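You operate a simulated robot arm through the tools that you are given. There is no shell and no other tool. Be economical: measure what you need, move in short steps, check, and stop when the job is done.

The job below is to be done with a simulated two-armed robot. You get a single attempt, and the scene is never put back.

## Task
Take the bucket on the top of the low table and put it away on the low shelf of the store rack. Fetch the ink bottle from the top of the line table and set it in the grey low bin. Put the wipe from the top of the roll cabinet on top of the short roll there. Stack the white paper roll from the top of the tool cabinet on top of the blue paper roll. Do these in any order. Set down upright: ink bottle.

The check looks at the end state, three seconds after you hand in, the way a careful person would. Anything else that was tipped, shoved, dropped, spilled or broken makes it a failure.

## Robot
Two 7-joint arms with two-finger parallel grippers on one trunk, on a base that drives. Base frame: it is fixed to the floor where the robot stands at the start and does not move with it; the origin is under the middle of the robot, x ahead of it, y to its left, z up. Lengths are in mm, angles in rad, forces in N, time in s.
The left shoulder is at the start at [70, 134, 1101], the right one opposite. With the tool pointing down near the work surface each hand reaches from about 100 to 640 mm from the robot's upright axis, wherever it stands, measured 20 degrees to its own side. Places, roughly: bucket (19x19x18 cm) [500, 100, 800]; ink bottle [-1250, -250, 750]; low bin (24x20x10 cm) [-1300, -500, 800]; low shelf of the store rack [2000, 5900, 300]; paper roll [-2500, -5750, 1250]; short roll [-2250, -5250, 1250]; wipe (9x6x3 cm) [-2400, -5400, 1200]. Payload 1.57 kg a hand.
The TCP of each hand is the grasp point between the finger pads, 30 mm short of the fingertips. In the tool frame z runs along the fingers and y along their closing line. The gripper opens to 80 mm. The fingers are 17 mm wide and 12 mm thick; the gripper's body (40 by 82 mm) begins 80 mm behind the TCP.
Orientation is that of the tool frame in the base frame, as a unit quaternion [w, x, y, z]. With the fingers straight down and closing along the base's y, the tool's x points along the base's -x, its y along +y and its z along -z.

## Interface
- The arms move only by the tool nudge_tool. It takes "left_deltas", "right_deltas" or both (then of equal length, played together; a hand with none holds still); each is text: rows parted by semicolons, each of 6 numbers parted by spaces: the shift along the tool's x, y, z in m, then the turn, a rotation vector about the tool's x, y, z in rad. In form: tx ty tz rx ry rz; .... A call has 1 to 20 rows; each row is the pose to reach, as a shift and turn from the pose commanded when the call began, along the tool's axes at that moment. "left_claw" and "right_claw" are, for a hand that has rows, the finger opening in m, from 0 to 0.08, set as the call begins (left out, the last holds). A row lasts 0.2 s, in which the tool goes at most 50 mm and 0.15 rad; a call with a longer step from one row to the next is refused whole, and so is a gripper value outside its range. A pose out of reach is approached as far as the arm can. The call stops where the force on the tool passes 40 N (or 10 N more than at its start, if that is more) or the arm is blocked; 0.2 s more then pass. The fingers move at their own pace (about 153 mm/s each) and stop on an object; they squeeze with about 24 N. The grip force told is the motor's: it shows also when the fingers shut on nothing. Time passes only in rows, and 0.2 s behind the last, so rows that repeat a pose let the fingers close. It gives the time, the measured TCP pose, the force on the tool (base axes), the opening and the grip force at its end, in the units of the frame above (readings bear some noise), with the torque about the TCP (base axes, N m) and any sound that the robot's microphone picked up.
- Cameras (640 x 400 px; columns grow to the right, rows downward): "scene" is now at [128.2, 32.5, 1323.8]; the picture's right is [0.41, -0.91, 0.00], its down [-0.59, -0.27, -0.76] and it looks along [0.69, 0.31, -0.65] (base axes); focal length 277 px, centre (320, 200). "left" rides on the left gripper at [72, 7, -122] in its tool frame; the picture's right is [-0.09, 1.00, 0.00], its down [-0.84, -0.08, -0.54] and it looks along [-0.54, -0.05, 0.84] (tool axes); focal length 238 px, centre (320, 200). "right" rides on the right gripper at [72, -7, -122] in its tool frame; the picture's right is [0.09, 1.00, 0.00], its down [-0.84, 0.08, -0.54] and it looks along [-0.54, 0.05, 0.84] (tool axes); focal length 238 px, centre (320, 200). There is no depth. A picture from a camera that has moved, and an enlarged one, comes with that camera's place and axes in the base frame and with its lens.
- grab_frame(camera): a new picture of that camera. The clock stands still meanwhile.
- lift_body(by): slides the trunk up (or, below 0, down) by that many mm; the arms and the scene camera ride with it, the base frame stays. It gives what a move gives, with no picture.
- roll_base(legs): drives the robot by 1 to 6 legs, each [ahead, left, turn to the left] in mm, mm and rad, along the robot's own axes; the way and the turn of a leg run together, so that a leg with both is an arc; at most 1500 mm and 3.142 rad a leg. The arms and the cameras ride along, it lands a little off, and it stops where it bumps. It gives what a move gives.
- aim_head(pan, tilt): turns the head with the scene camera to pan (to the left, within 1.501 rad either way) and tilt (down, from -0.506 to 1.204), counted from straight ahead of the robot. It gives what a move gives.
- zoom(camera, box): a new picture of the part [left, top, right, bottom] of that camera's present view, enlarged. The clock stands still meanwhile.
- job_done(): hands the job in; it is judged then, once.

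Go step by step. Nothing tells you exact positions but the pictures and the camera data: compare them with the known pose of the tool, close in by small moves and look again before you grip or let go. The budget is 165 turns and 130 pictures, counting those below and the enlarged ones. Unless the task says otherwise, let go and move clear before handing in, and close with one line.

The tools are called after ">>>" as name(argument=value, ...) on one line, values as JSON. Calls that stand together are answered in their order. nudge_tool: Moves the arms, as the interface text tells. Its arguments: {"type":"object","properties":{"left_deltas":{"type":"string"},"left_claw":{"type":"number"},"right_deltas":{"type":"string"},"right_claw":{"type":"number"}},"required":[]} The other tools are called the same way: lift_body (by) slides the trunk up or down; roll_base (legs) drives the base; aim_head (pan, tilt) turns the head that bears the scene camera; grab_frame (camera) takes a picture; zoom (camera, box) takes an enlarged picture of a part of a camera's view; job_done () hands the job in.

At the start:

```text
time: 0.0
left_eef_pos: [401.6, 284.0, 1057.4]
left_orientation: [0.0, -0.001, 1.0, 0.0]
left_ft_force: [0.3, 0.0, 0.5]
left_moment: [-0.01, -0.01, 0.02]
left_grip_width: 80.3
left_grasp_force: 0.1
right_eef_pos: [389.2, -22.5, 1048.5]
right_orientation: [-0.001, -0.001, 1.0, 0.0]
right_ft_force: [-0.4, -1.1, -0.1]
right_moment: [0.05, 0.02, -0.01]
right_grip_width: 80.2
right_grasp_force: 0.1
trunk travel left (down, up): [-675.0, 265.0]
robot x, y, heading: [1.3, -1.0, -0.004]
head pan, tilt: [0.426, 0.705]
```

scene: 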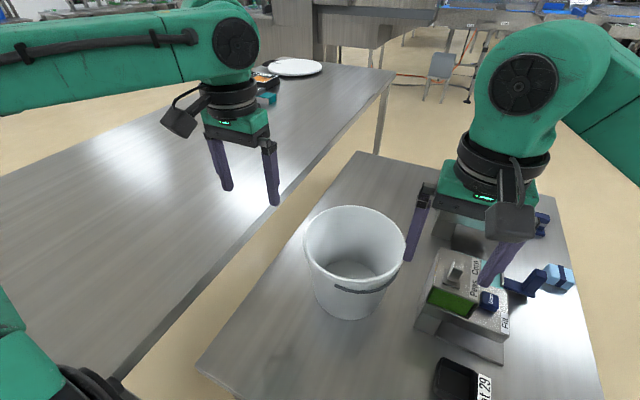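
right: 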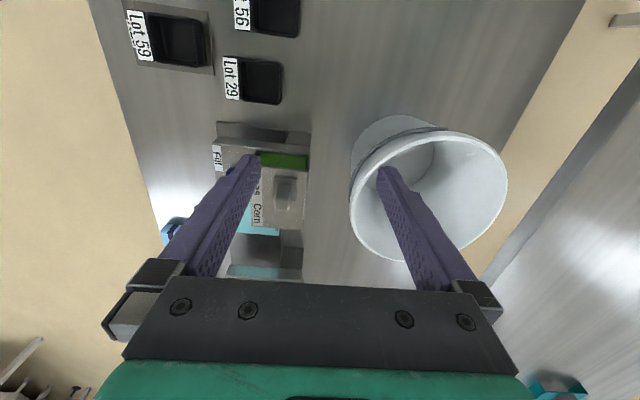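
left: 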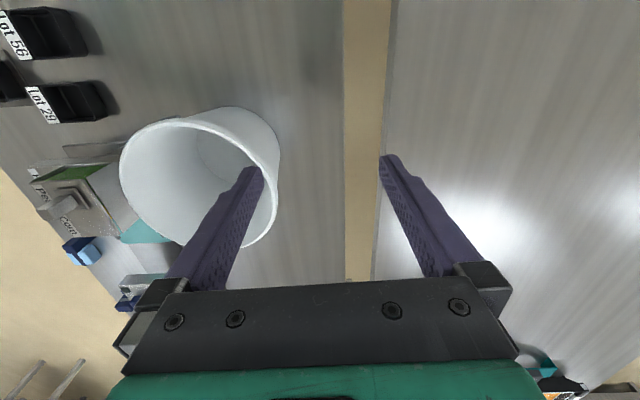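

The bucket stands on the low table near (460, 110) with its rim at z of about 930, to the right of the left hand. I'll zoom in on it and look around before gripping.

>>> zoom(camera="scene", box=[260, 180, 460, 340])

>>> aim_head(pan=1.4, tilt=0.2)

>>> grab_frame(camera="scene")

```text
2.50 times, centred on (360, 260) of scene
camera zoom: at [128.2, 32.5, 1323.8], right [0.41, -0.91, 0.0], down [-0.59, -0.27, -0.76], along [0.69, 0.31, -0.65], focal length 692 px, centre (220, 50)
```

zoom: 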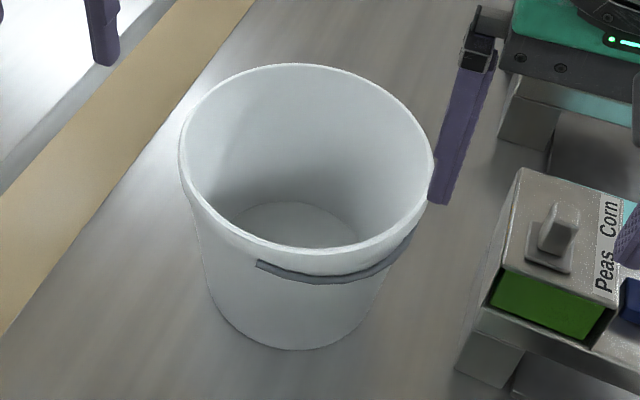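

```text
time: 1.2
left_eef_pos: [402.8, 283.7, 1059.0]
left_orientation: [-0.001, -0.001, 1.0, 0.0]
left_ft_force: [-0.3, 0.0, 0.0]
left_moment: [-0.03, 0.01, 0.02]
left_grip_width: 79.9
left_grasp_force: 0.1
right_eef_pos: [388.4, -22.4, 1048.7]
right_orientation: [0.0, 0.001, 1.0, 0.0]
right_ft_force: [0.3, 0.5, 0.3]
right_moment: [-0.01, 0.0, 0.0]
right_grip_width: 80.1
right_grasp_force: 0.0
trunk travel left (down, up): [-675.0, 265.0]
robot x, y, heading: [-1.4, 0.7, -0.002]
head pan, tilt: [1.4, 0.201]
```

```text
125 pictures are left
camera scene: at [67.0, 89.4, 1369.6], right [0.99, -0.17, 0.0], down [-0.03, -0.2, -0.98], along [0.17, 0.97, -0.2], focal length 277 px, centre (320, 200)
```

scene: 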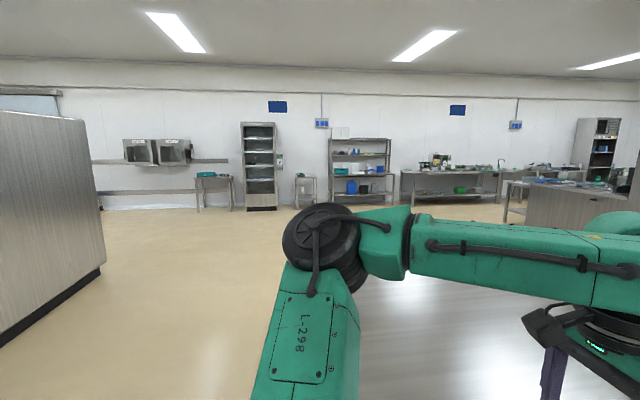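

The rim measures about 187 mm across, centred near (463, 118), and the rack has its low shelf near z 300 with another shelf not far above. I'll pitch the left hand 45° forward, so it fits under that upper shelf later, and bring it just short of the rim's left side.

>>> nudge_tool(left_deltas="0.002 -0.012 0.012 0 -0.13 0;0.004 -0.025 0.025 0 -0.26 0;0.006 -0.038 0.038 0 -0.39 0;0.008 -0.05 0.05 0 -0.52 0;0.01 -0.063 0.063 0 -0.65 0;0.011 -0.076 0.075 0 -0.785 0;0.011 -0.076 0.075 0 -0.785 0", left_claw=0.08)

>>> aim_head(pan=0.426, tilt=0.705)

>>> grab_frame(camera="scene")

>>> grab_frame(camera="left")

```text
time: 2.9
left_eef_pos: [468.5, 256.2, 1013.3]
left_orientation: [0.382, -0.001, 0.924, 0.0]
left_ft_force: [-0.2, 0.3, 0.5]
left_moment: [-0.01, 0.03, -0.03]
left_grip_width: 80.0
left_grasp_force: 0.0
left hand out of reach, approached as far as the arm can: row 4, 5, 6, 7
right_eef_pos: [388.7, -22.2, 1050.2]
right_orientation: [0.0, 0.0, 1.0, 0.001]
right_ft_force: [-0.1, 0.6, 0.5]
right_moment: [0.01, -0.01, -0.02]
right_grip_width: 79.8
right_grasp_force: 0.0
trunk travel left (down, up): [-675.0, 265.0]
robot x, y, heading: [1.7, 3.4, 0.003]
head pan, tilt: [1.4, 0.201]
```

```text
time: 4.1
left_eef_pos: [469.6, 256.0, 1014.1]
left_orientation: [0.382, -0.001, 0.924, 0.0]
left_ft_force: [0.2, -0.6, 0.0]
left_moment: [0.03, 0.01, 0.0]
left_grip_width: 80.2
left_grasp_force: 0.1
right_eef_pos: [389.6, -22.5, 1048.8]
right_orientation: [0.001, -0.001, 1.0, 0.0]
right_ft_force: [-0.3, -0.1, 1.0]
right_moment: [0.04, 0.02, 0.03]
right_grip_width: 79.7
right_grasp_force: 0.1
trunk travel left (down, up): [-675.0, 265.0]
robot x, y, heading: [-1.9, -1.3, 0.003]
head pan, tilt: [0.426, 0.705]
```

```text
124 pictures are left
camera scene: at [128.2, 32.6, 1323.9], right [0.41, -0.91, 0.0], down [-0.59, -0.27, -0.76], along [0.69, 0.32, -0.65], focal length 277 px, centre (320, 200)
```

scene: 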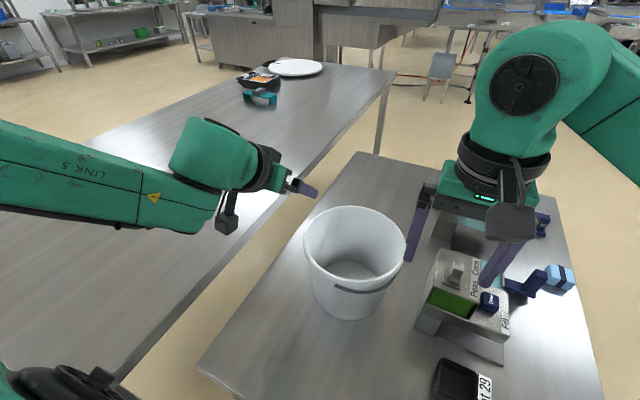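

```text
123 pictures are left
camera left: at [332.5, 263.7, 1048.7], right [0.06, 1.0, 0.06], down [0.21, -0.08, 0.97], along [0.98, -0.05, -0.21], focal length 238 px, centre (320, 200)
```

left: 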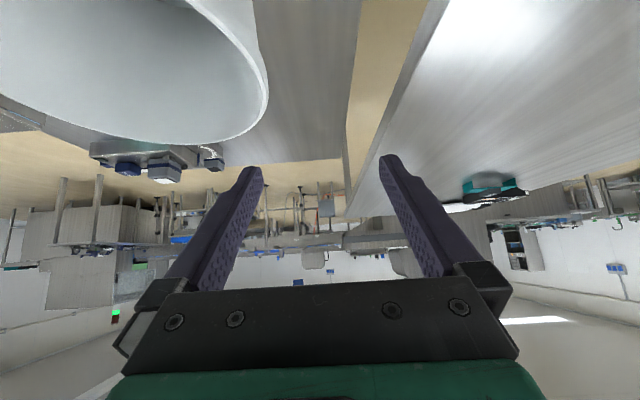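

At this pitch the arm can't pull back that far, so the wrist needs more room. I'll back the base 150 mm and then bring the hand to the approach point.

>>> roll_base(legs=[[-150, 0, 0]])

```text
time: 5.5
left_eef_pos: [321.0, 256.7, 1014.5]
left_orientation: [0.382, 0.0, 0.924, 0.0]
left_ft_force: [0.5, -0.3, 0.5]
left_moment: [0.0, 0.0, -0.04]
left_grip_width: 80.0
left_grasp_force: 0.2
right_eef_pos: [240.9, -23.5, 1048.0]
right_orientation: [-0.001, 0.002, 1.0, 0.0]
right_ft_force: [0.6, -0.2, -0.1]
right_moment: [-0.02, 0.02, -0.03]
right_grip_width: 80.2
right_grasp_force: 0.1
trunk travel left (down, up): [-675.0, 265.0]
robot x, y, heading: [-150.6, 2.0, -0.002]
head pan, tilt: [0.426, 0.705]
```

>>> nudge_tool(left_deltas="-0.008 -0.015 0.026 0 0 0;-0.016 -0.03 0.052 0 0 0;-0.023 -0.045 0.077 0 0 0;-0.023 -0.045 0.077 0 0 0")

>>> grab_frame(camera="scene")

>>> grab_frame(camera="left")

```text
time: 6.5
left_eef_pos: [392.2, 212.3, 977.1]
left_orientation: [0.383, 0.0, 0.924, 0.0]
left_ft_force: [0.0, 0.3, 0.4]
left_moment: [0.0, -0.02, 0.03]
left_grip_width: 80.1
left_grasp_force: 0.0
right_eef_pos: [237.3, -22.7, 1048.7]
right_orientation: [0.0, 0.001, 1.0, 0.0]
right_ft_force: [0.0, 0.4, 0.3]
right_moment: [0.02, 0.01, -0.01]
right_grip_width: 79.9
right_grasp_force: 0.1
trunk travel left (down, up): [-675.0, 265.0]
robot x, y, heading: [-148.9, 0.4, -0.003]
head pan, tilt: [0.426, 0.705]
```

```text
122 pictures are left
camera scene: at [-22.0, 32.8, 1323.8], right [0.41, -0.91, 0.0], down [-0.59, -0.27, -0.76], along [0.69, 0.31, -0.65], focal length 277 px, centre (320, 200)
```

scene: 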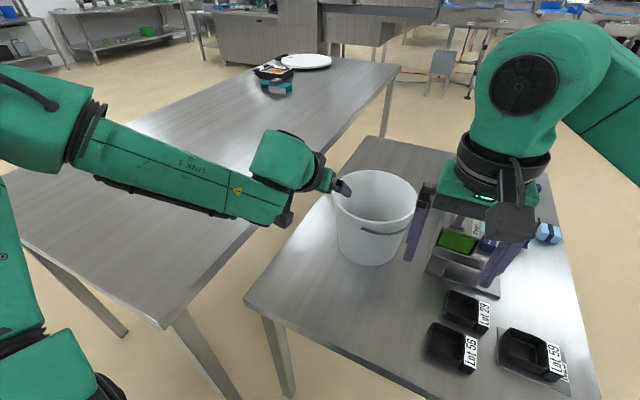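

```text
121 pictures are left
camera left: at [254.7, 219.1, 1011.3], right [0.06, 1.0, 0.06], down [0.21, -0.08, 0.98], along [0.98, -0.05, -0.21], focal length 238 px, centre (320, 200)
```

left: 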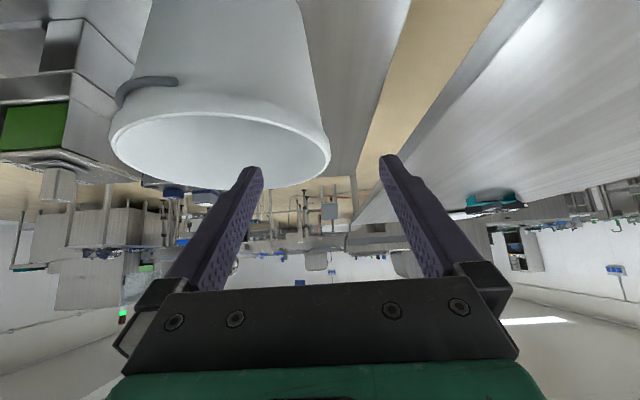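

The hand is lined up, with the rim's left edge near y 217, between the fingers. I'll advance 100 mm along the fingers.

>>> nudge_tool(left_deltas="0 0.003 0.025 0 0 0;0 0.004 0.05 0 0 0;0 0.004 0.075 0 0 0;0 0.004 0.1 0 0 0;0 0.004 0.1 0 0 0")

>>> grab_frame(camera="left")

>>> zoom(camera="scene", box=[260, 110, 460, 270])

```text
time: 7.7
left_eef_pos: [461.3, 217.1, 905.1]
left_orientation: [0.384, -0.001, 0.923, 0.001]
left_ft_force: [-0.3, 0.0, -0.4]
left_moment: [0.02, -0.02, 0.01]
left_grip_width: 80.0
left_grasp_force: 0.0
right_eef_pos: [237.9, -23.6, 1048.4]
right_orientation: [0.0, 0.0, 1.0, 0.0]
right_ft_force: [-0.5, -0.2, -0.1]
right_moment: [0.01, -0.04, 0.0]
right_grip_width: 79.8
right_grasp_force: 0.0
trunk travel left (down, up): [-675.0, 265.0]
robot x, y, heading: [-150.7, 1.4, -0.002]
head pan, tilt: [0.426, 0.705]
```

```text
120 pictures are left
camera left: at [324.6, 224.6, 939.4], right [0.07, 1.0, 0.06], down [0.21, -0.08, 0.98], along [0.98, -0.05, -0.21], focal length 238 px, centre (320, 200)
```

left: 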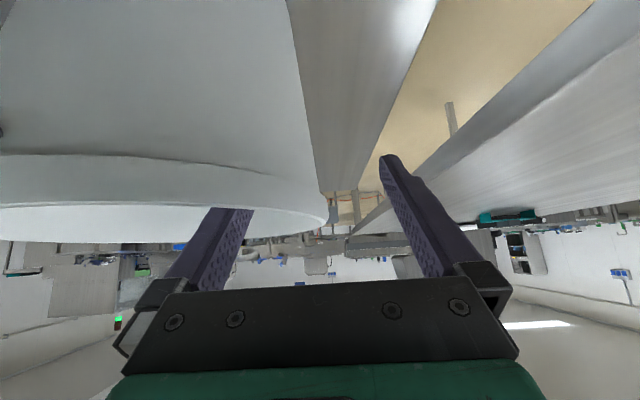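

```text
2.50 times, centred on (360, 190) of scene
camera zoom: at [-22.6, 32.4, 1323.9], right [0.41, -0.91, 0.0], down [-0.59, -0.27, -0.76], along [0.69, 0.31, -0.65], focal length 692 px, centre (220, 225)
```

zoom: 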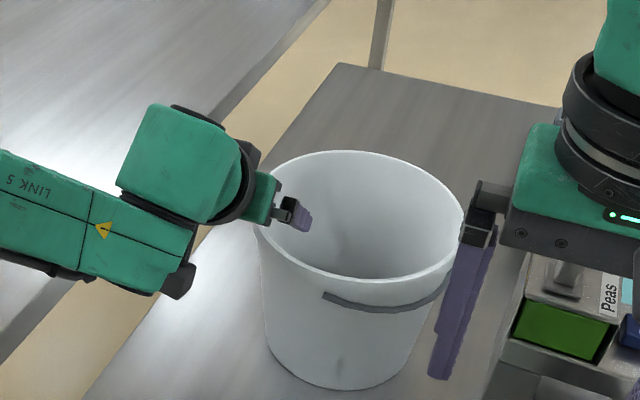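

The inner finger sits inside the bucket below the rim, with the wall between the pads. I'll close now.

>>> nudge_tool(left_deltas="0 0.002 0 0 0 0;0 0.002 0 0 0 0;0 0.002 0 0 0 0;0 0.002 0 0 0 0", left_claw=0)

>>> grab_frame(camera="left")

```text
time: 8.7
left_eef_pos: [462.3, 218.8, 905.7]
left_orientation: [0.384, 0.001, 0.923, 0.0]
left_ft_force: [1.2, -1.2, 4.2]
left_moment: [-0.25, 0.2, 0.06]
left_grip_width: 11.3
left_grasp_force: 23.9
right_eef_pos: [237.6, -23.1, 1048.6]
right_orientation: [0.0, 0.001, 1.0, 0.0]
right_ft_force: [0.8, -0.6, -0.2]
right_moment: [0.0, 0.01, -0.04]
right_grip_width: 80.2
right_grasp_force: 0.0
trunk travel left (down, up): [-675.0, 265.0]
robot x, y, heading: [-148.5, 4.2, -0.001]
head pan, tilt: [0.426, 0.705]
```

```text
118 pictures are left
camera left: at [324.6, 225.9, 940.3], right [0.07, 1.0, 0.07], down [0.21, -0.08, 0.98], along [0.98, -0.05, -0.21], focal length 238 px, centre (320, 200)
```

left: 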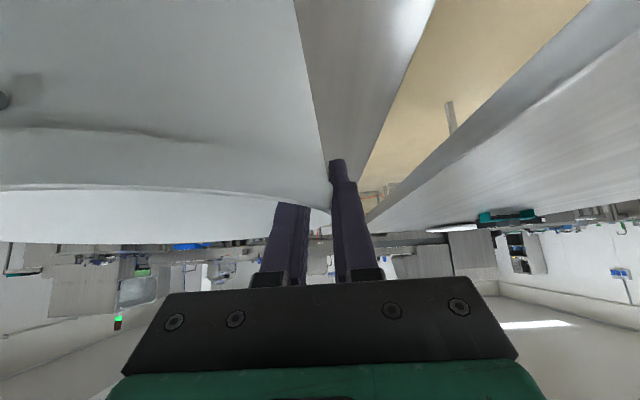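

The rim is gripped at 11 mm with 24 N. I'll lift it 80 mm and check.

>>> nudge_tool(left_deltas="-0.007 0.002 -0.007 0 0 0;-0.021 0.002 -0.021 0 0 0;-0.042 0.002 -0.042 0 0 0;-0.06 0.002 -0.06 0 0 0;-0.06 0.002 -0.06 0 0 0")

>>> grab_frame(camera="scene")

```text
time: 9.9
left_eef_pos: [462.1, 221.0, 989.9]
left_orientation: [0.381, 0.0, 0.924, 0.0]
left_ft_force: [0.1, 0.3, -3.1]
left_moment: [0.12, 0.01, 0.03]
left_grip_width: 10.1
left_grasp_force: 24.1
right_eef_pos: [238.5, -23.0, 1048.3]
right_orientation: [0.0, 0.001, 1.0, -0.001]
right_ft_force: [0.3, -0.8, 0.5]
right_moment: [-0.01, 0.03, 0.0]
right_grip_width: 79.7
right_grasp_force: 0.1
trunk travel left (down, up): [-675.0, 265.0]
robot x, y, heading: [-148.1, 0.4, -0.003]
head pan, tilt: [0.426, 0.705]
```

```text
117 pictures are left
camera scene: at [-20.9, 32.8, 1323.7], right [0.41, -0.91, 0.0], down [-0.59, -0.27, -0.76], along [0.69, 0.31, -0.65], focal length 277 px, centre (320, 200)
```

scene: 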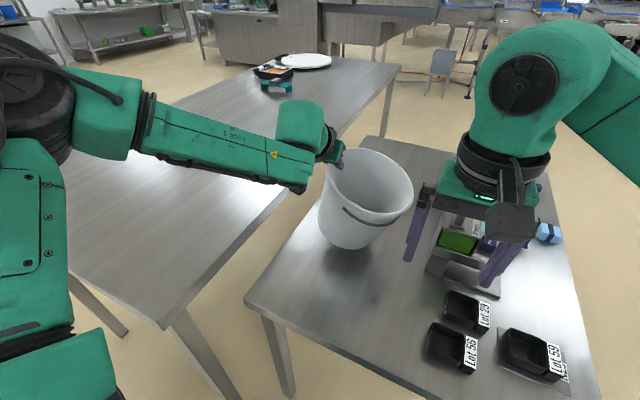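

The bucket is held and lifted, about 3.5 N with a slight tilt, so I can back out. I'll reverse 300 mm and look to both sides before turning.

>>> roll_base(legs=[[-300, 0, 0]])

>>> aim_head(pan=1.5, tilt=0.4)

>>> grab_frame(camera="scene")

>>> aim_head(pan=-1.5, tilt=0.4)

>>> grab_frame(camera="scene")

```text
time: 11.9
left_eef_pos: [159.6, 220.0, 989.4]
left_orientation: [0.382, 0.001, 0.924, -0.001]
left_ft_force: [0.0, -0.3, -2.3]
left_moment: [0.12, 0.03, 0.0]
left_grip_width: 9.8
left_grasp_force: 24.0
right_eef_pos: [-63.5, -23.0, 1048.0]
right_orientation: [-0.001, 0.001, 1.0, 0.0]
right_ft_force: [-0.3, -0.9, 0.2]
right_moment: [0.02, 0.03, 0.02]
right_grip_width: 80.4
right_grasp_force: 0.0
trunk travel left (down, up): [-675.0, 265.0]
robot x, y, heading: [-453.6, 2.4, -0.005]
head pan, tilt: [0.426, 0.705]
```

```text
time: 13.2
left_eef_pos: [159.7, 219.6, 988.2]
left_orientation: [0.384, 0.0, 0.923, 0.0]
left_ft_force: [1.0, 0.3, -2.2]
left_moment: [0.14, -0.03, 0.03]
left_grip_width: 9.8
left_grasp_force: 23.5
right_eef_pos: [-63.8, -22.8, 1048.5]
right_orientation: [0.0, 0.002, 1.0, 0.0]
right_ft_force: [0.0, -0.7, 0.5]
right_moment: [-0.04, 0.01, -0.01]
right_grip_width: 79.9
right_grasp_force: 0.1
trunk travel left (down, up): [-675.0, 265.0]
robot x, y, heading: [-450.3, 2.9, -0.003]
head pan, tilt: [1.499, 0.4]
```

```text
116 pictures are left
camera scene: at [-394.6, 90.7, 1351.1], right [1.0, -0.08, 0.0], down [-0.03, -0.39, -0.92], along [0.07, 0.92, -0.39], focal length 277 px, centre (320, 200)
```

scene: 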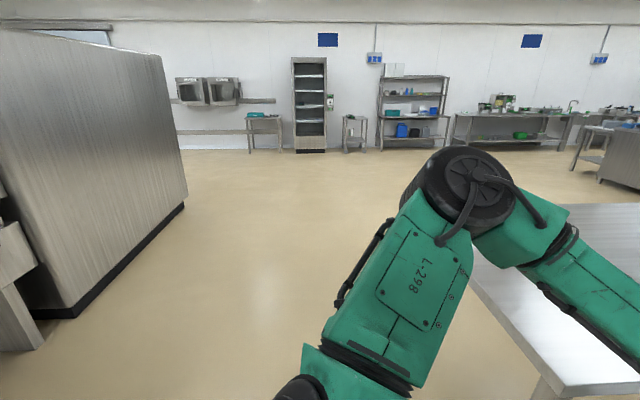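

```text
time: 15.8
left_eef_pos: [160.0, 218.9, 990.3]
left_orientation: [0.382, 0.0, 0.924, 0.0]
left_ft_force: [0.2, 0.5, -2.9]
left_moment: [0.15, 0.03, 0.01]
left_grip_width: 9.8
left_grasp_force: 23.9
right_eef_pos: [-63.9, -22.7, 1048.7]
right_orientation: [0.0, 0.002, 1.0, 0.0]
right_ft_force: [-0.1, 0.0, 0.5]
right_moment: [0.0, 0.01, 0.02]
right_grip_width: 80.1
right_grasp_force: 0.0
trunk travel left (down, up): [-675.0, 265.0]
robot x, y, heading: [-450.4, 3.4, -0.002]
head pan, tilt: [-1.499, 0.4]
```

```text
115 pictures are left
camera scene: at [-395.1, -94.1, 1351.1], right [-1.0, -0.07, 0.0], down [-0.03, 0.39, -0.92], along [0.06, -0.92, -0.39], focal length 277 px, centre (320, 200)
```

scene: 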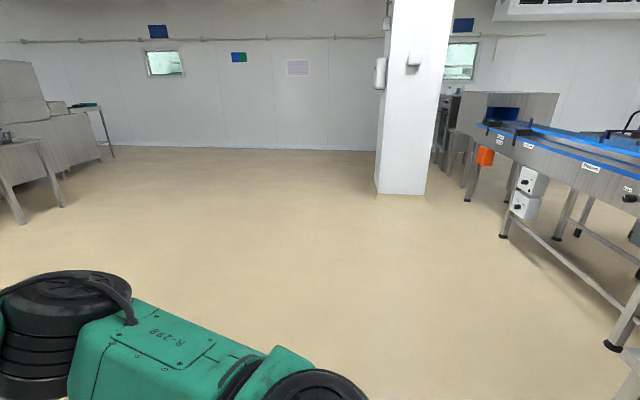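

The floor is free to the left: the table spans x>100, y 440–1340, the tall block lies at x<-1780, and the rack is ahead. I'll turn left and drive to stand about 1.5 m in front of the rack.

>>> roll_base(legs=[[0, 0, 1.571], [1500, 0, 0], [1500, 0, 0], [900, 0, 0], [0, -1500, 0], [0, -900, 0]])

>>> aim_head(pan=0, tilt=0.4)

>>> grab_frame(camera="scene")

```text
time: 49.9
left_eef_pos: [1572.1, 4548.5, 989.2]
left_orientation: [0.27, -0.653, 0.654, 0.27]
left_ft_force: [0.6, 0.5, -3.2]
left_moment: [-0.02, 0.18, 0.04]
left_grip_width: 3.6
left_grasp_force: 23.8
right_eef_pos: [1813.8, 4325.5, 1048.9]
right_orientation: [0.0, -0.706, 0.708, 0.0]
right_ft_force: [-0.4, -0.5, -0.1]
right_moment: [-0.02, -0.02, 0.02]
right_grip_width: 79.9
right_grasp_force: 0.1
trunk travel left (down, up): [-675.0, 265.0]
robot x, y, heading: [1791.2, 3935.7, 1.566]
head pan, tilt: [-1.499, 0.4]
```

```text
time: 51.5
left_eef_pos: [1572.7, 4547.9, 988.7]
left_orientation: [0.271, -0.653, 0.653, 0.271]
left_ft_force: [-1.8, 0.0, -1.1]
left_moment: [-0.05, 0.17, 0.0]
left_grip_width: 3.5
left_grasp_force: 24.4
right_eef_pos: [1815.0, 4323.7, 1047.1]
right_orientation: [0.0, -0.706, 0.708, 0.0]
right_ft_force: [-0.2, 0.5, 0.0]
right_moment: [0.03, 0.0, -0.03]
right_grip_width: 79.9
right_grasp_force: 0.1
trunk travel left (down, up): [-675.0, 265.0]
robot x, y, heading: [1791.4, 3935.2, 1.571]
head pan, tilt: [0.0, 0.4]
```

```text
114 pictures are left
camera scene: at [1793.0, 4076.4, 1351.1], right [1.0, 0.0, 0.0], down [0.0, -0.39, -0.92], along [0.0, 0.92, -0.39], focal length 277 px, centre (320, 200)
```

scene: 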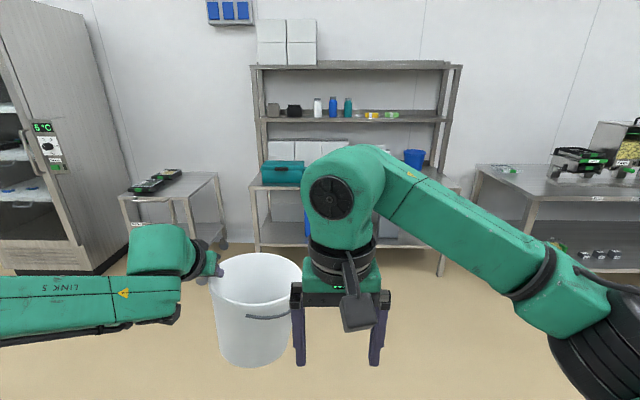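

The grip opening has dropped from 9.8 to 3.6 mm, so the bucket shifted in the fingers on the drive. I'll take a close look.

>>> zoom(camera="scene", box=[160, 220, 360, 380])

>>> grab_frame(camera="left")

```text
2.50 times, centred on (260, 300) of scene
camera zoom: at [1793.0, 4076.4, 1351.1], right [1.0, 0.0, 0.0], down [0.0, -0.39, -0.92], along [0.0, 0.92, -0.39], focal length 692 px, centre (470, -50)
```

zoom: 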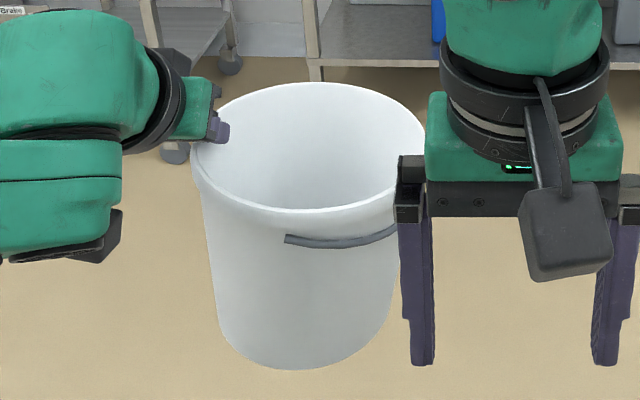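

```text
112 pictures are left
camera left: at [1566.1, 4412.1, 1024.5], right [-1.0, 0.07, 0.07], down [0.08, 0.21, 0.97], along [0.05, 0.98, -0.21], focal length 238 px, centre (320, 200)
```

left: 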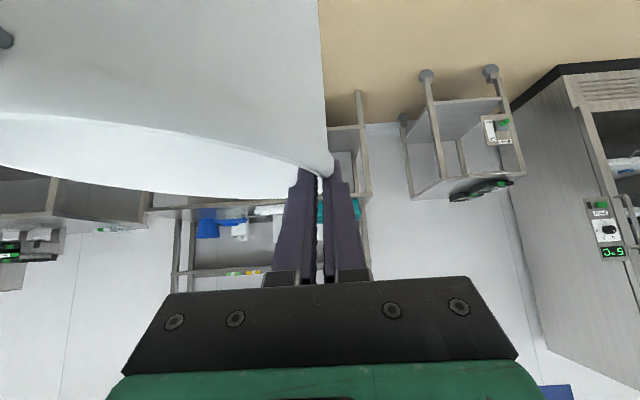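

The bucket slid until only the fingertips hold it. The safest fix is to set it on the floor here and regrip deeper, so I'll lower the trunk first.

>>> lift_body(by=-660)

>>> aim_head(pan=0.3, tilt=0.7)

>>> grab_frame(camera="scene")

```text
refused: -660 is not a number from -400 to 400
```

```text
time: 52.3
left_eef_pos: [1573.3, 4549.0, 988.0]
left_orientation: [0.27, -0.653, 0.654, 0.271]
left_ft_force: [-0.6, -0.3, -2.1]
left_moment: [-0.01, 0.19, -0.02]
left_grip_width: 3.7
left_grasp_force: 23.8
right_eef_pos: [1814.8, 4323.7, 1047.9]
right_orientation: [0.0, -0.706, 0.709, 0.0]
right_ft_force: [0.1, 0.1, 0.1]
right_moment: [0.03, 0.0, 0.02]
right_grip_width: 79.8
right_grasp_force: 0.0
trunk travel left (down, up): [-675.0, 265.0]
robot x, y, heading: [1791.9, 3935.3, 1.564]
head pan, tilt: [0.3, 0.7]
```

```text
111 pictures are left
camera scene: at [1767.9, 4065.0, 1324.3], right [0.96, 0.29, 0.0], down [0.19, -0.62, -0.77], along [-0.22, 0.73, -0.64], focal length 277 px, centre (320, 200)
```

scene: 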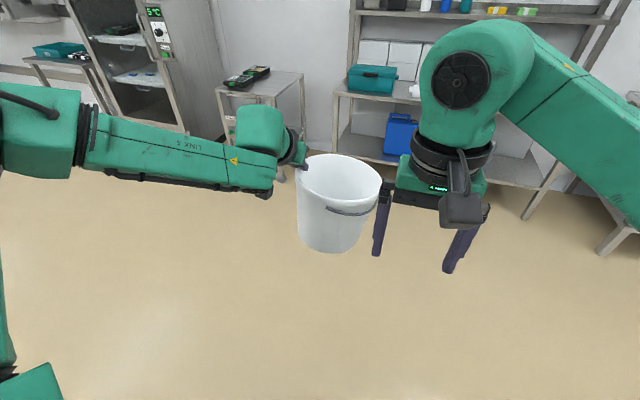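

>>> lift_body(by=-400)

>>> lift_body(by=-260)

>>> grab_frame(camera="scene")

>>> grab_frame(camera="left")

```text
time: 56.1
left_eef_pos: [1572.5, 4549.1, 588.3]
left_orientation: [0.271, -0.653, 0.653, 0.271]
left_ft_force: [-0.3, 0.1, -2.1]
left_moment: [-0.01, 0.19, 0.0]
left_grip_width: 3.5
left_grasp_force: 24.5
right_eef_pos: [1814.9, 4322.5, 648.4]
right_orientation: [0.0, -0.706, 0.708, 0.0]
right_ft_force: [-0.3, -0.8, -0.3]
right_moment: [-0.02, 0.02, -0.03]
right_grip_width: 80.0
right_grasp_force: 0.1
trunk travel left (down, up): [-275.0, 665.0]
robot x, y, heading: [1793.3, 3939.6, 1.567]
head pan, tilt: [0.3, 0.7]
```

```text
time: 58.8
left_eef_pos: [1573.6, 4547.7, 329.5]
left_orientation: [0.271, -0.653, 0.654, 0.27]
left_ft_force: [0.8, 0.2, -2.4]
left_moment: [-0.03, 0.17, 0.01]
left_grip_width: 3.4
left_grasp_force: 23.7
right_eef_pos: [1816.2, 4324.0, 389.2]
right_orientation: [0.001, -0.706, 0.708, 0.0]
right_ft_force: [-0.4, 0.4, -0.3]
right_moment: [-0.03, 0.0, 0.03]
right_grip_width: 80.4
right_grasp_force: 0.0
trunk travel left (down, up): [-15.0, 925.0]
robot x, y, heading: [1789.0, 3939.0, 1.569]
head pan, tilt: [0.3, 0.7]
```

```text
110 pictures are left
camera scene: at [1767.9, 4064.5, 664.2], right [0.96, 0.29, 0.0], down [0.19, -0.62, -0.76], along [-0.22, 0.73, -0.64], focal length 277 px, centre (320, 200)
```

scene: 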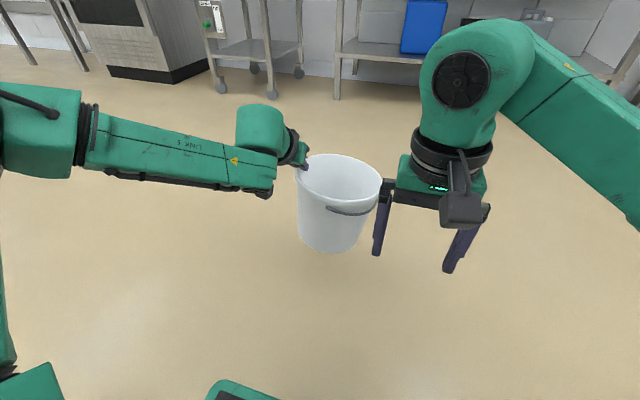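

```text
109 pictures are left
camera left: at [1566.2, 4411.7, 364.6], right [-1.0, 0.07, 0.07], down [0.08, 0.21, 0.97], along [0.05, 0.98, -0.21], focal length 238 px, centre (320, 200)
```

left: 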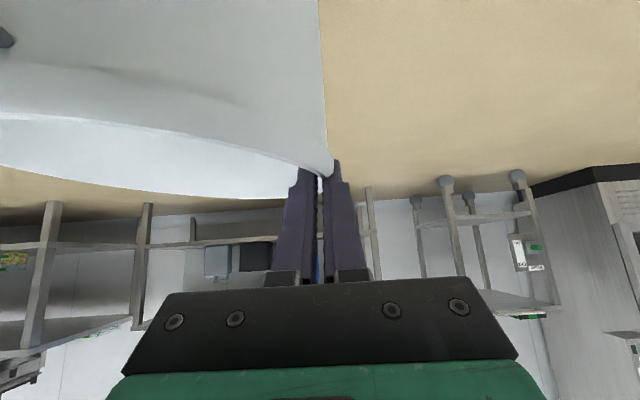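

It's still held. I'll lower with the arm until the floor takes the weight.

>>> nudge_tool(left_deltas="0.008 0 0.008 0 0 0;0.018 0 0.018 0 0 0;0.03 0 0.03 0 0 0;0.042 0 0.042 0 0 0;0.054 0 0.054 0 0 0;0.064 0 0.064 0 0 0;0.072 0 0.072 0 0 0;0.074 0 0.074 0 0 0")

>>> grab_frame(camera="scene")

```text
time: 60.6
left_eef_pos: [1574.4, 4549.4, 224.9]
left_orientation: [0.271, -0.653, 0.654, 0.271]
left_ft_force: [-0.2, -0.4, -3.8]
left_moment: [-0.01, 0.19, 0.01]
left_grip_width: 3.2
left_grasp_force: 24.4
right_eef_pos: [1815.7, 4324.1, 388.1]
right_orientation: [0.0, -0.706, 0.708, 0.001]
right_ft_force: [0.0, 0.5, -0.4]
right_moment: [-0.02, 0.0, -0.01]
right_grip_width: 79.8
right_grasp_force: 0.0
trunk travel left (down, up): [-15.0, 925.0]
robot x, y, heading: [1790.6, 3933.4, 1.564]
head pan, tilt: [0.3, 0.7]
```

```text
108 pictures are left
camera scene: at [1767.9, 4064.6, 664.2], right [0.96, 0.29, 0.0], down [0.19, -0.62, -0.76], along [-0.22, 0.73, -0.64], focal length 277 px, centre (320, 200)
```

scene: 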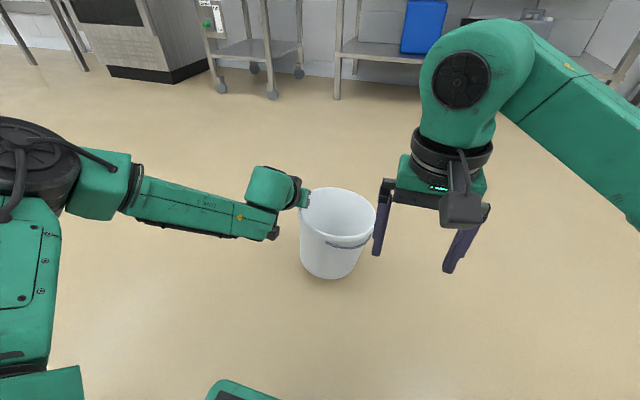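

Still hanging with the floor close below. I'll go on in small steps until it touches.

>>> nudge_tool(left_deltas="0.004 0 0.004 0 0 0;0.007 0 0.007 0 0 0;0.010 0 0.010 0 0 0;0.013 0 0.013 0 0 0;0.013 0 0.013 0 0 0")

>>> zoom(camera="scene", box=[240, 160, 440, 320])

```text
time: 61.8
left_eef_pos: [1572.8, 4547.5, 205.5]
left_orientation: [0.271, -0.653, 0.653, 0.271]
left_ft_force: [-0.5, 0.1, -1.9]
left_moment: [0.0, 0.16, -0.01]
left_grip_width: 3.4
left_grasp_force: 24.2
right_eef_pos: [1817.1, 4324.3, 388.0]
right_orientation: [0.0, -0.706, 0.708, 0.001]
right_ft_force: [-0.6, 0.2, 0.1]
right_moment: [-0.02, -0.01, 0.0]
right_grip_width: 79.9
right_grasp_force: 0.0
trunk travel left (down, up): [-15.0, 925.0]
robot x, y, heading: [1790.1, 3937.5, 1.569]
head pan, tilt: [0.3, 0.7]
```

```text
2.50 times, centred on (340, 240) of scene
camera zoom: at [1767.9, 4064.6, 664.2], right [0.96, 0.29, 0.0], down [0.19, -0.62, -0.76], along [-0.22, 0.73, -0.64], focal length 692 px, centre (270, 100)
```

zoom: 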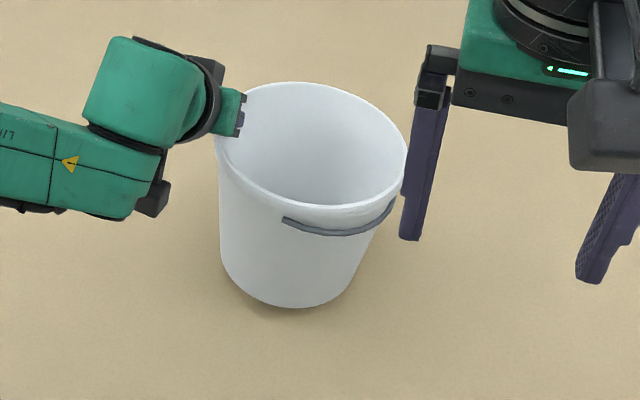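

>>> nudge_tool(left_deltas="0.002 0 0.002 0 0 0;0.004 0 0.004 0 0 0;0.006 0 0.006 0 0 0;0.008 0 0.008 0 0 0;0.008 0 0.008 0 0 0")

>>> zoom(camera="scene", box=[240, 160, 440, 320])

```text
time: 63.0
left_eef_pos: [1572.6, 4548.6, 195.2]
left_orientation: [0.272, -0.653, 0.653, 0.271]
left_ft_force: [-1.8, -0.5, 1.4]
left_moment: [0.15, 0.05, 0.04]
left_grip_width: 3.6
left_grasp_force: 24.2
right_eef_pos: [1814.8, 4325.1, 389.5]
right_orientation: [0.0, -0.706, 0.708, 0.001]
right_ft_force: [0.0, -0.6, 0.4]
right_moment: [0.01, 0.01, 0.01]
right_grip_width: 80.2
right_grasp_force: 0.1
trunk travel left (down, up): [-15.0, 925.0]
robot x, y, heading: [1793.7, 3937.0, 1.566]
head pan, tilt: [0.3, 0.7]
```

```text
2.50 times, centred on (340, 240) of scene
camera zoom: at [1767.9, 4064.1, 664.3], right [0.96, 0.29, 0.0], down [0.19, -0.62, -0.77], along [-0.22, 0.73, -0.64], focal length 692 px, centre (270, 100)
```

zoom: 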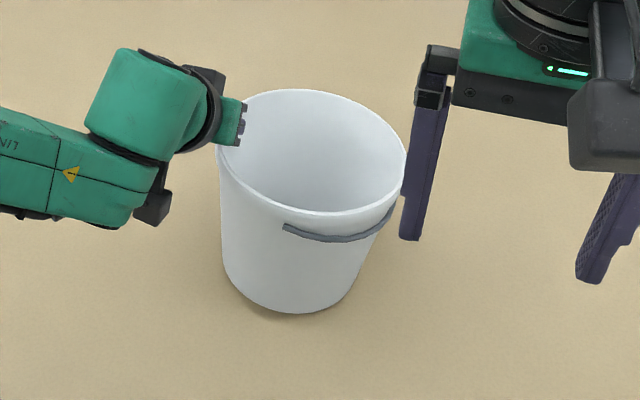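

The floor has taken the weight. I'll open, then look at the rack's low shelf.

>>> nudge_tool(left_deltas="0 0 0 0 0 0;0 0 0 0 0 0;0 0 0 0 0 0", left_claw=0.08)

>>> zoom(camera="scene", box=[240, 160, 440, 320])

>>> aim_head(pan=0.0, tilt=0.1)

>>> grab_frame(camera="scene")

>>> grab_frame(camera="left")

```text
time: 63.8
left_eef_pos: [1573.1, 4549.1, 195.3]
left_orientation: [0.271, -0.653, 0.654, 0.27]
left_ft_force: [0.2, 1.6, -0.2]
left_moment: [0.0, -0.03, 0.02]
left_grip_width: 79.9
left_grasp_force: 0.0
right_eef_pos: [1815.5, 4323.4, 387.4]
right_orientation: [0.0, -0.706, 0.708, 0.0]
right_ft_force: [0.0, 0.3, 0.4]
right_moment: [0.0, -0.02, -0.01]
right_grip_width: 79.8
right_grasp_force: 0.1
trunk travel left (down, up): [-15.0, 925.0]
robot x, y, heading: [1789.1, 3932.0, 1.572]
head pan, tilt: [0.3, 0.7]
```

```text
2.50 times, centred on (340, 240) of scene
camera zoom: at [1768.0, 4064.3, 664.3], right [0.96, 0.29, 0.0], down [0.19, -0.62, -0.76], along [-0.22, 0.73, -0.64], focal length 692 px, centre (270, 100)
```

zoom: 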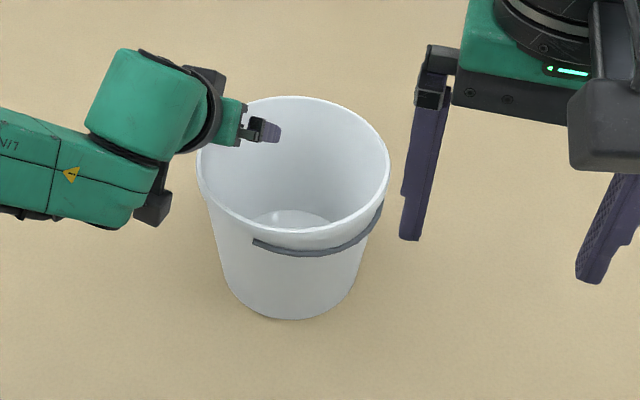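

```text
time: 64.8
left_eef_pos: [1571.9, 4548.7, 196.1]
left_orientation: [0.27, -0.653, 0.654, 0.27]
left_ft_force: [-0.7, -0.2, 0.0]
left_moment: [0.01, -0.03, 0.0]
left_grip_width: 80.0
left_grasp_force: 0.0
right_eef_pos: [1814.4, 4323.6, 388.7]
right_orientation: [0.0, -0.706, 0.708, 0.0]
right_ft_force: [0.0, 0.3, -0.2]
right_moment: [-0.01, 0.02, -0.02]
right_grip_width: 80.1
right_grasp_force: 0.0
trunk travel left (down, up): [-15.0, 925.0]
robot x, y, heading: [1795.1, 3936.6, 1.568]
head pan, tilt: [0.0, 0.099]
```

```text
104 pictures are left
camera scene: at [1793.0, 4075.2, 719.0], right [1.0, 0.0, 0.0], down [0.0, -0.1, -0.99], along [0.0, 0.99, -0.1], focal length 277 px, centre (320, 200)
```

scene: 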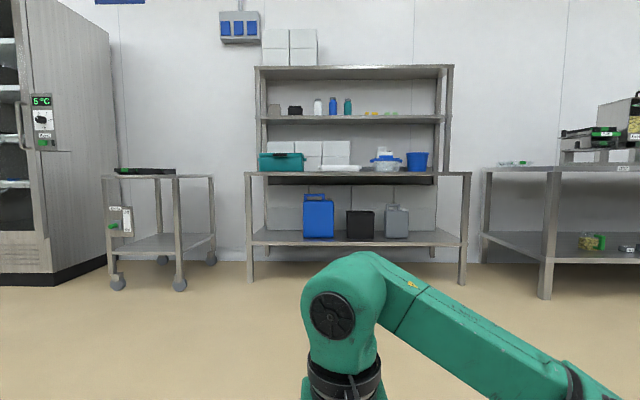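

```text
103 pictures are left
camera left: at [1566.2, 4411.8, 230.5], right [-1.0, 0.07, 0.07], down [0.08, 0.21, 0.97], along [0.05, 0.98, -0.21], focal length 238 px, centre (320, 200)
```

left: 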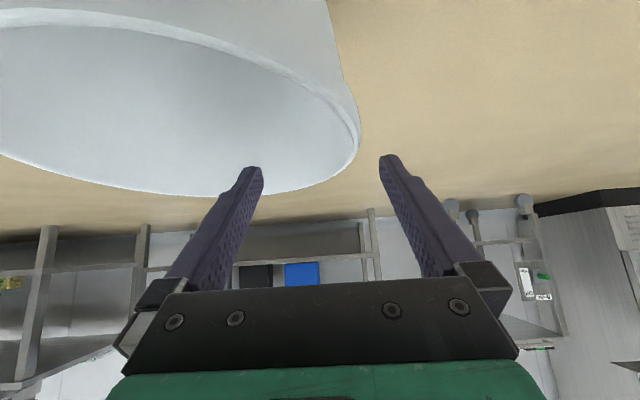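

The bucket stands level, centred near (1650, 4518), and the shelf has a free gap left of the blue can between x of about 1360 and 1670. I'll regrip deeper at the rim's left side.

>>> nudge_tool(left_deltas="0.013 0.009 0.003 0 0 0;0.026 0.017 0.005 0 0 0;0.039 0.018 0.008 0 0 0;0.052 0.018 0.01 0 0 0;0.052 0.018 0.01 0 0 0")

>>> aim_head(pan=0.3, tilt=0.7)

>>> zoom(camera="scene", box=[240, 160, 440, 320])

>>> grab_frame(camera="left")

```text
time: 66.0
left_eef_pos: [1554.1, 4518.1, 150.4]
left_orientation: [0.271, -0.653, 0.654, 0.27]
left_ft_force: [-0.6, 0.4, 0.8]
left_moment: [0.02, 0.0, 0.0]
left_grip_width: 79.8
left_grasp_force: 0.1
right_eef_pos: [1815.6, 4323.5, 388.4]
right_orientation: [0.0, -0.706, 0.709, 0.0]
right_ft_force: [-0.7, -0.5, -0.2]
right_moment: [0.02, 0.0, 0.01]
right_grip_width: 80.0
right_grasp_force: 0.1
trunk travel left (down, up): [-15.0, 925.0]
robot x, y, heading: [1791.6, 3933.9, 1.572]
head pan, tilt: [0.0, 0.099]
```

```text
time: 67.0
left_eef_pos: [1554.2, 4518.5, 150.3]
left_orientation: [0.271, -0.653, 0.654, 0.27]
left_ft_force: [0.6, 0.5, -0.1]
left_moment: [0.03, -0.04, 0.01]
left_grip_width: 80.0
left_grasp_force: 0.1
right_eef_pos: [1815.5, 4323.5, 388.8]
right_orientation: [0.0, -0.706, 0.708, 0.0]
right_ft_force: [0.1, 0.0, -0.2]
right_moment: [0.01, -0.02, 0.02]
right_grip_width: 79.9
right_grasp_force: 0.0
trunk travel left (down, up): [-15.0, 925.0]
robot x, y, heading: [1792.3, 3931.7, 1.569]
head pan, tilt: [0.3, 0.7]
```

```text
2.50 times, centred on (340, 240) of scene
camera zoom: at [1768.0, 4064.4, 664.3], right [0.96, 0.29, 0.0], down [0.19, -0.62, -0.77], along [-0.22, 0.73, -0.64], focal length 692 px, centre (270, 100)
```

zoom: 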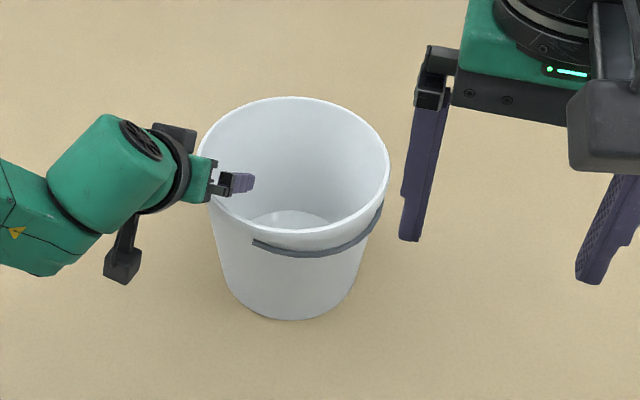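

```text
101 pictures are left
camera left: at [1547.2, 4381.9, 185.5], right [-1.0, 0.07, 0.07], down [0.08, 0.21, 0.97], along [0.05, 0.98, -0.21], focal length 238 px, centre (320, 200)
```

left: 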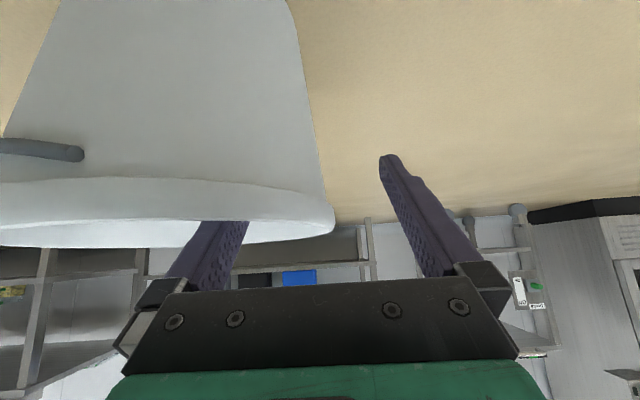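

The wall is between the pads with the rim about 30 mm above the grasp point. I'll tilt slightly to match the wall's taper and close.

>>> nudge_tool(left_deltas="0 0 0 0.02 0 -0.02;0 0 0 0.04 0 -0.04;0 0 0 0.04 0 -0.04")

>>> nudge_tool(left_deltas="0 0 0 0 0 0;0 0 0 0 0 0;0 0 0 0 0 0;0 0 0 0 0 0", left_claw=0)

>>> grab_frame(camera="left")

```text
time: 67.8
left_eef_pos: [1555.0, 4519.0, 151.2]
left_orientation: [-0.29, 0.659, -0.647, -0.251]
left_ft_force: [-0.4, 0.9, -0.1]
left_moment: [0.01, 0.02, 0.0]
left_grip_width: 80.1
left_grasp_force: 0.0
right_eef_pos: [1815.8, 4324.4, 388.9]
right_orientation: [0.001, -0.706, 0.709, 0.0]
right_ft_force: [-0.1, -0.2, 0.1]
right_moment: [-0.01, 0.01, 0.03]
right_grip_width: 80.0
right_grasp_force: 0.2
trunk travel left (down, up): [-15.0, 925.0]
robot x, y, heading: [1792.5, 3935.2, 1.569]
head pan, tilt: [0.3, 0.7]
```

```text
time: 68.8
left_eef_pos: [1555.3, 4517.3, 152.1]
left_orientation: [-0.289, 0.66, -0.646, -0.252]
left_ft_force: [1.4, 1.5, 3.9]
left_moment: [0.0, -0.15, 0.1]
left_grip_width: 10.6
left_grasp_force: 23.9
right_eef_pos: [1815.6, 4324.0, 388.5]
right_orientation: [-0.001, -0.706, 0.709, 0.0]
right_ft_force: [-0.5, -0.4, 0.4]
right_moment: [-0.05, -0.01, -0.02]
right_grip_width: 80.2
right_grasp_force: 0.0
trunk travel left (down, up): [-15.0, 925.0]
robot x, y, heading: [1793.9, 3931.6, 1.564]
head pan, tilt: [0.3, 0.7]
```

```text
100 pictures are left
camera left: at [1546.2, 4382.1, 186.4], right [-1.0, 0.07, 0.01], down [0.02, 0.21, 0.98], along [0.06, 0.98, -0.21], focal length 238 px, centre (320, 200)
```

left: 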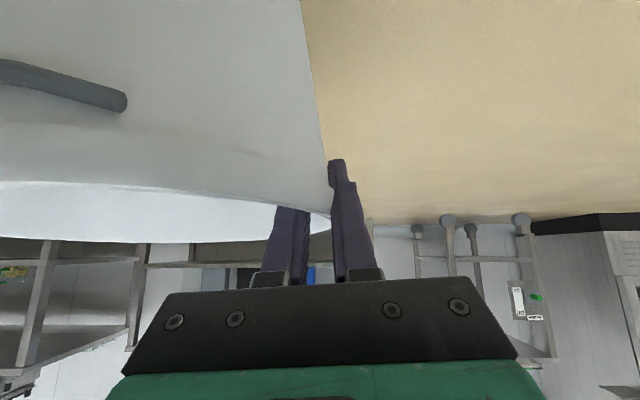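

The grip is deep at 10.6 mm. I'll lift with the arm, then raise the trunk.

>>> nudge_tool(left_deltas="-0.005 0 -0.005 0 0 0;-0.014 0 -0.014 0 0 0;-0.026 0 -0.026 0 0 0;-0.036 0 -0.036 0 0 0;-0.041 0 -0.041 0 0 0;-0.042 0 -0.042 0 0 0")

>>> lift_body(by=270)

>>> grab_frame(camera="scene")

>>> grab_frame(camera="left")

```text
time: 70.2
left_eef_pos: [1550.9, 4518.2, 210.9]
left_orientation: [-0.29, 0.66, -0.646, -0.252]
left_ft_force: [0.1, -0.5, -2.2]
left_moment: [-0.06, 0.27, -0.01]
left_grip_width: 9.9
left_grasp_force: 24.1
right_eef_pos: [1816.2, 4324.3, 389.0]
right_orientation: [-0.001, -0.706, 0.709, 0.0]
right_ft_force: [0.1, 0.3, 1.1]
right_moment: [0.01, -0.03, -0.03]
right_grip_width: 79.9
right_grasp_force: 0.2
trunk travel left (down, up): [-15.0, 925.0]
robot x, y, heading: [1790.2, 3933.5, 1.564]
head pan, tilt: [0.3, 0.7]
```

```text
time: 72.9
left_eef_pos: [1551.7, 4518.5, 481.2]
left_orientation: [-0.29, 0.66, -0.646, -0.252]
left_ft_force: [-0.2, 0.5, -2.7]
left_moment: [-0.04, 0.35, -0.04]
left_grip_width: 9.7
left_grasp_force: 23.7
right_eef_pos: [1815.4, 4324.6, 658.1]
right_orientation: [0.001, -0.706, 0.708, 0.0]
right_ft_force: [0.1, -0.8, -0.1]
right_moment: [-0.02, 0.01, 0.04]
right_grip_width: 80.2
right_grasp_force: 0.0
trunk travel left (down, up): [-285.0, 655.0]
robot x, y, heading: [1791.7, 3938.3, 1.566]
head pan, tilt: [0.3, 0.7]
```

```text
99 pictures are left
camera scene: at [1767.8, 4064.8, 934.1], right [0.96, 0.29, 0.0], down [0.19, -0.62, -0.76], along [-0.22, 0.73, -0.64], focal length 277 px, centre (320, 200)
```

scene: 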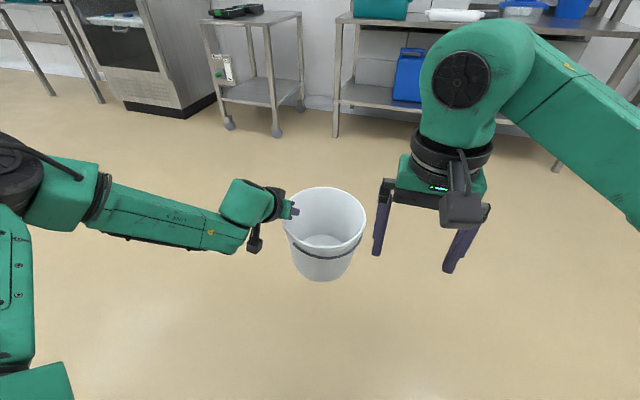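

```text
98 pictures are left
camera left: at [1542.4, 4382.3, 515.4], right [-1.0, 0.07, 0.01], down [0.02, 0.21, 0.98], along [0.06, 0.98, -0.21], focal length 238 px, centre (320, 200)
```

left: 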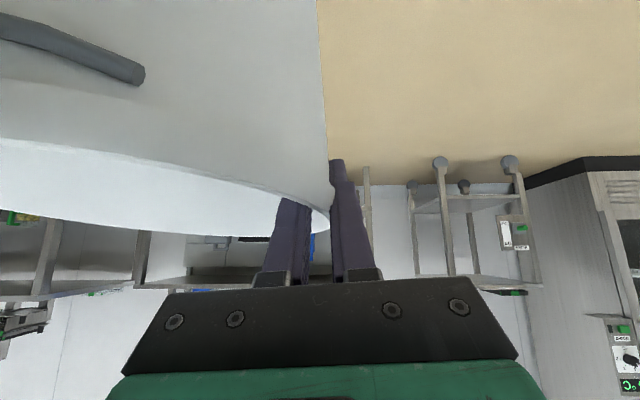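

I have about 1.2 m of free floor ahead. I'll drive toward the shelf, stopping about 200 mm short and shifting left.

>>> roll_base(legs=[[1000, 100, 0]])

>>> aim_head(pan=0.25, tilt=0.5)

>>> grab_frame(camera="scene")

>>> grab_frame(camera="left")

```text
time: 78.2
left_eef_pos: [1448.3, 5525.2, 480.7]
left_orientation: [-0.289, 0.662, -0.643, -0.253]
left_ft_force: [0.2, 0.6, -2.1]
left_moment: [0.0, 0.08, 0.02]
left_grip_width: 9.5
left_grasp_force: 24.1
right_eef_pos: [1713.2, 5332.6, 657.3]
right_orientation: [0.0, 0.708, -0.706, 0.0]
right_ft_force: [0.4, -0.1, 0.1]
right_moment: [0.03, -0.03, 0.0]
right_grip_width: 79.8
right_grasp_force: 0.0
trunk travel left (down, up): [-285.0, 655.0]
robot x, y, heading: [1692.8, 4941.7, 1.572]
head pan, tilt: [0.3, 0.7]
```

```text
time: 78.9
left_eef_pos: [1447.8, 5524.6, 480.8]
left_orientation: [-0.288, 0.662, -0.644, -0.253]
left_ft_force: [-0.1, -0.1, -3.0]
left_moment: [-0.03, 0.21, -0.01]
left_grip_width: 9.2
left_grasp_force: 24.2
right_eef_pos: [1713.2, 5332.4, 658.8]
right_orientation: [0.0, 0.709, -0.705, -0.001]
right_ft_force: [-0.7, -1.2, -0.5]
right_moment: [0.01, 0.0, 0.01]
right_grip_width: 79.9
right_grasp_force: 0.1
trunk travel left (down, up): [-285.0, 655.0]
robot x, y, heading: [1690.8, 4942.7, 1.575]
head pan, tilt: [0.25, 0.499]
```

```text
97 pictures are left
camera scene: at [1669.4, 5079.3, 951.9], right [0.97, 0.25, 0.0], down [0.12, -0.46, -0.88], along [-0.22, 0.85, -0.48], focal length 277 px, centre (320, 200)
```

scene: 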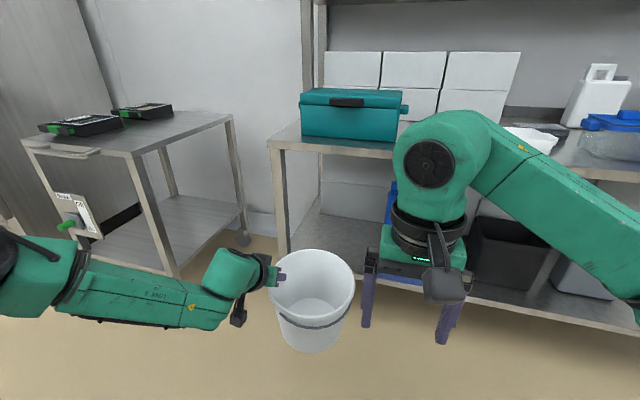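

```text
96 pictures are left
camera left: at [1439.4, 5388.5, 515.4], right [-1.0, 0.06, 0.01], down [0.02, 0.21, 0.98], along [0.06, 0.98, -0.21], focal length 238 px, centre (320, 200)
```

left: 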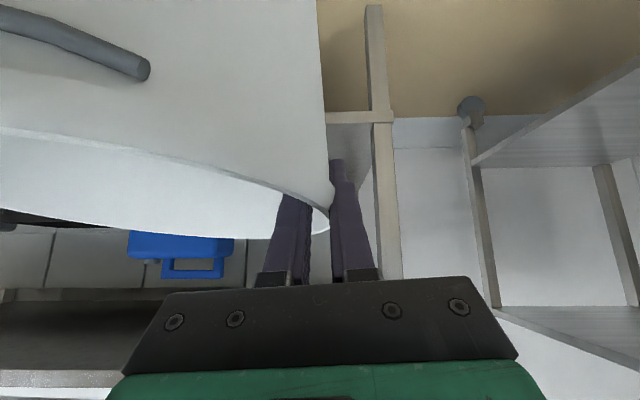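

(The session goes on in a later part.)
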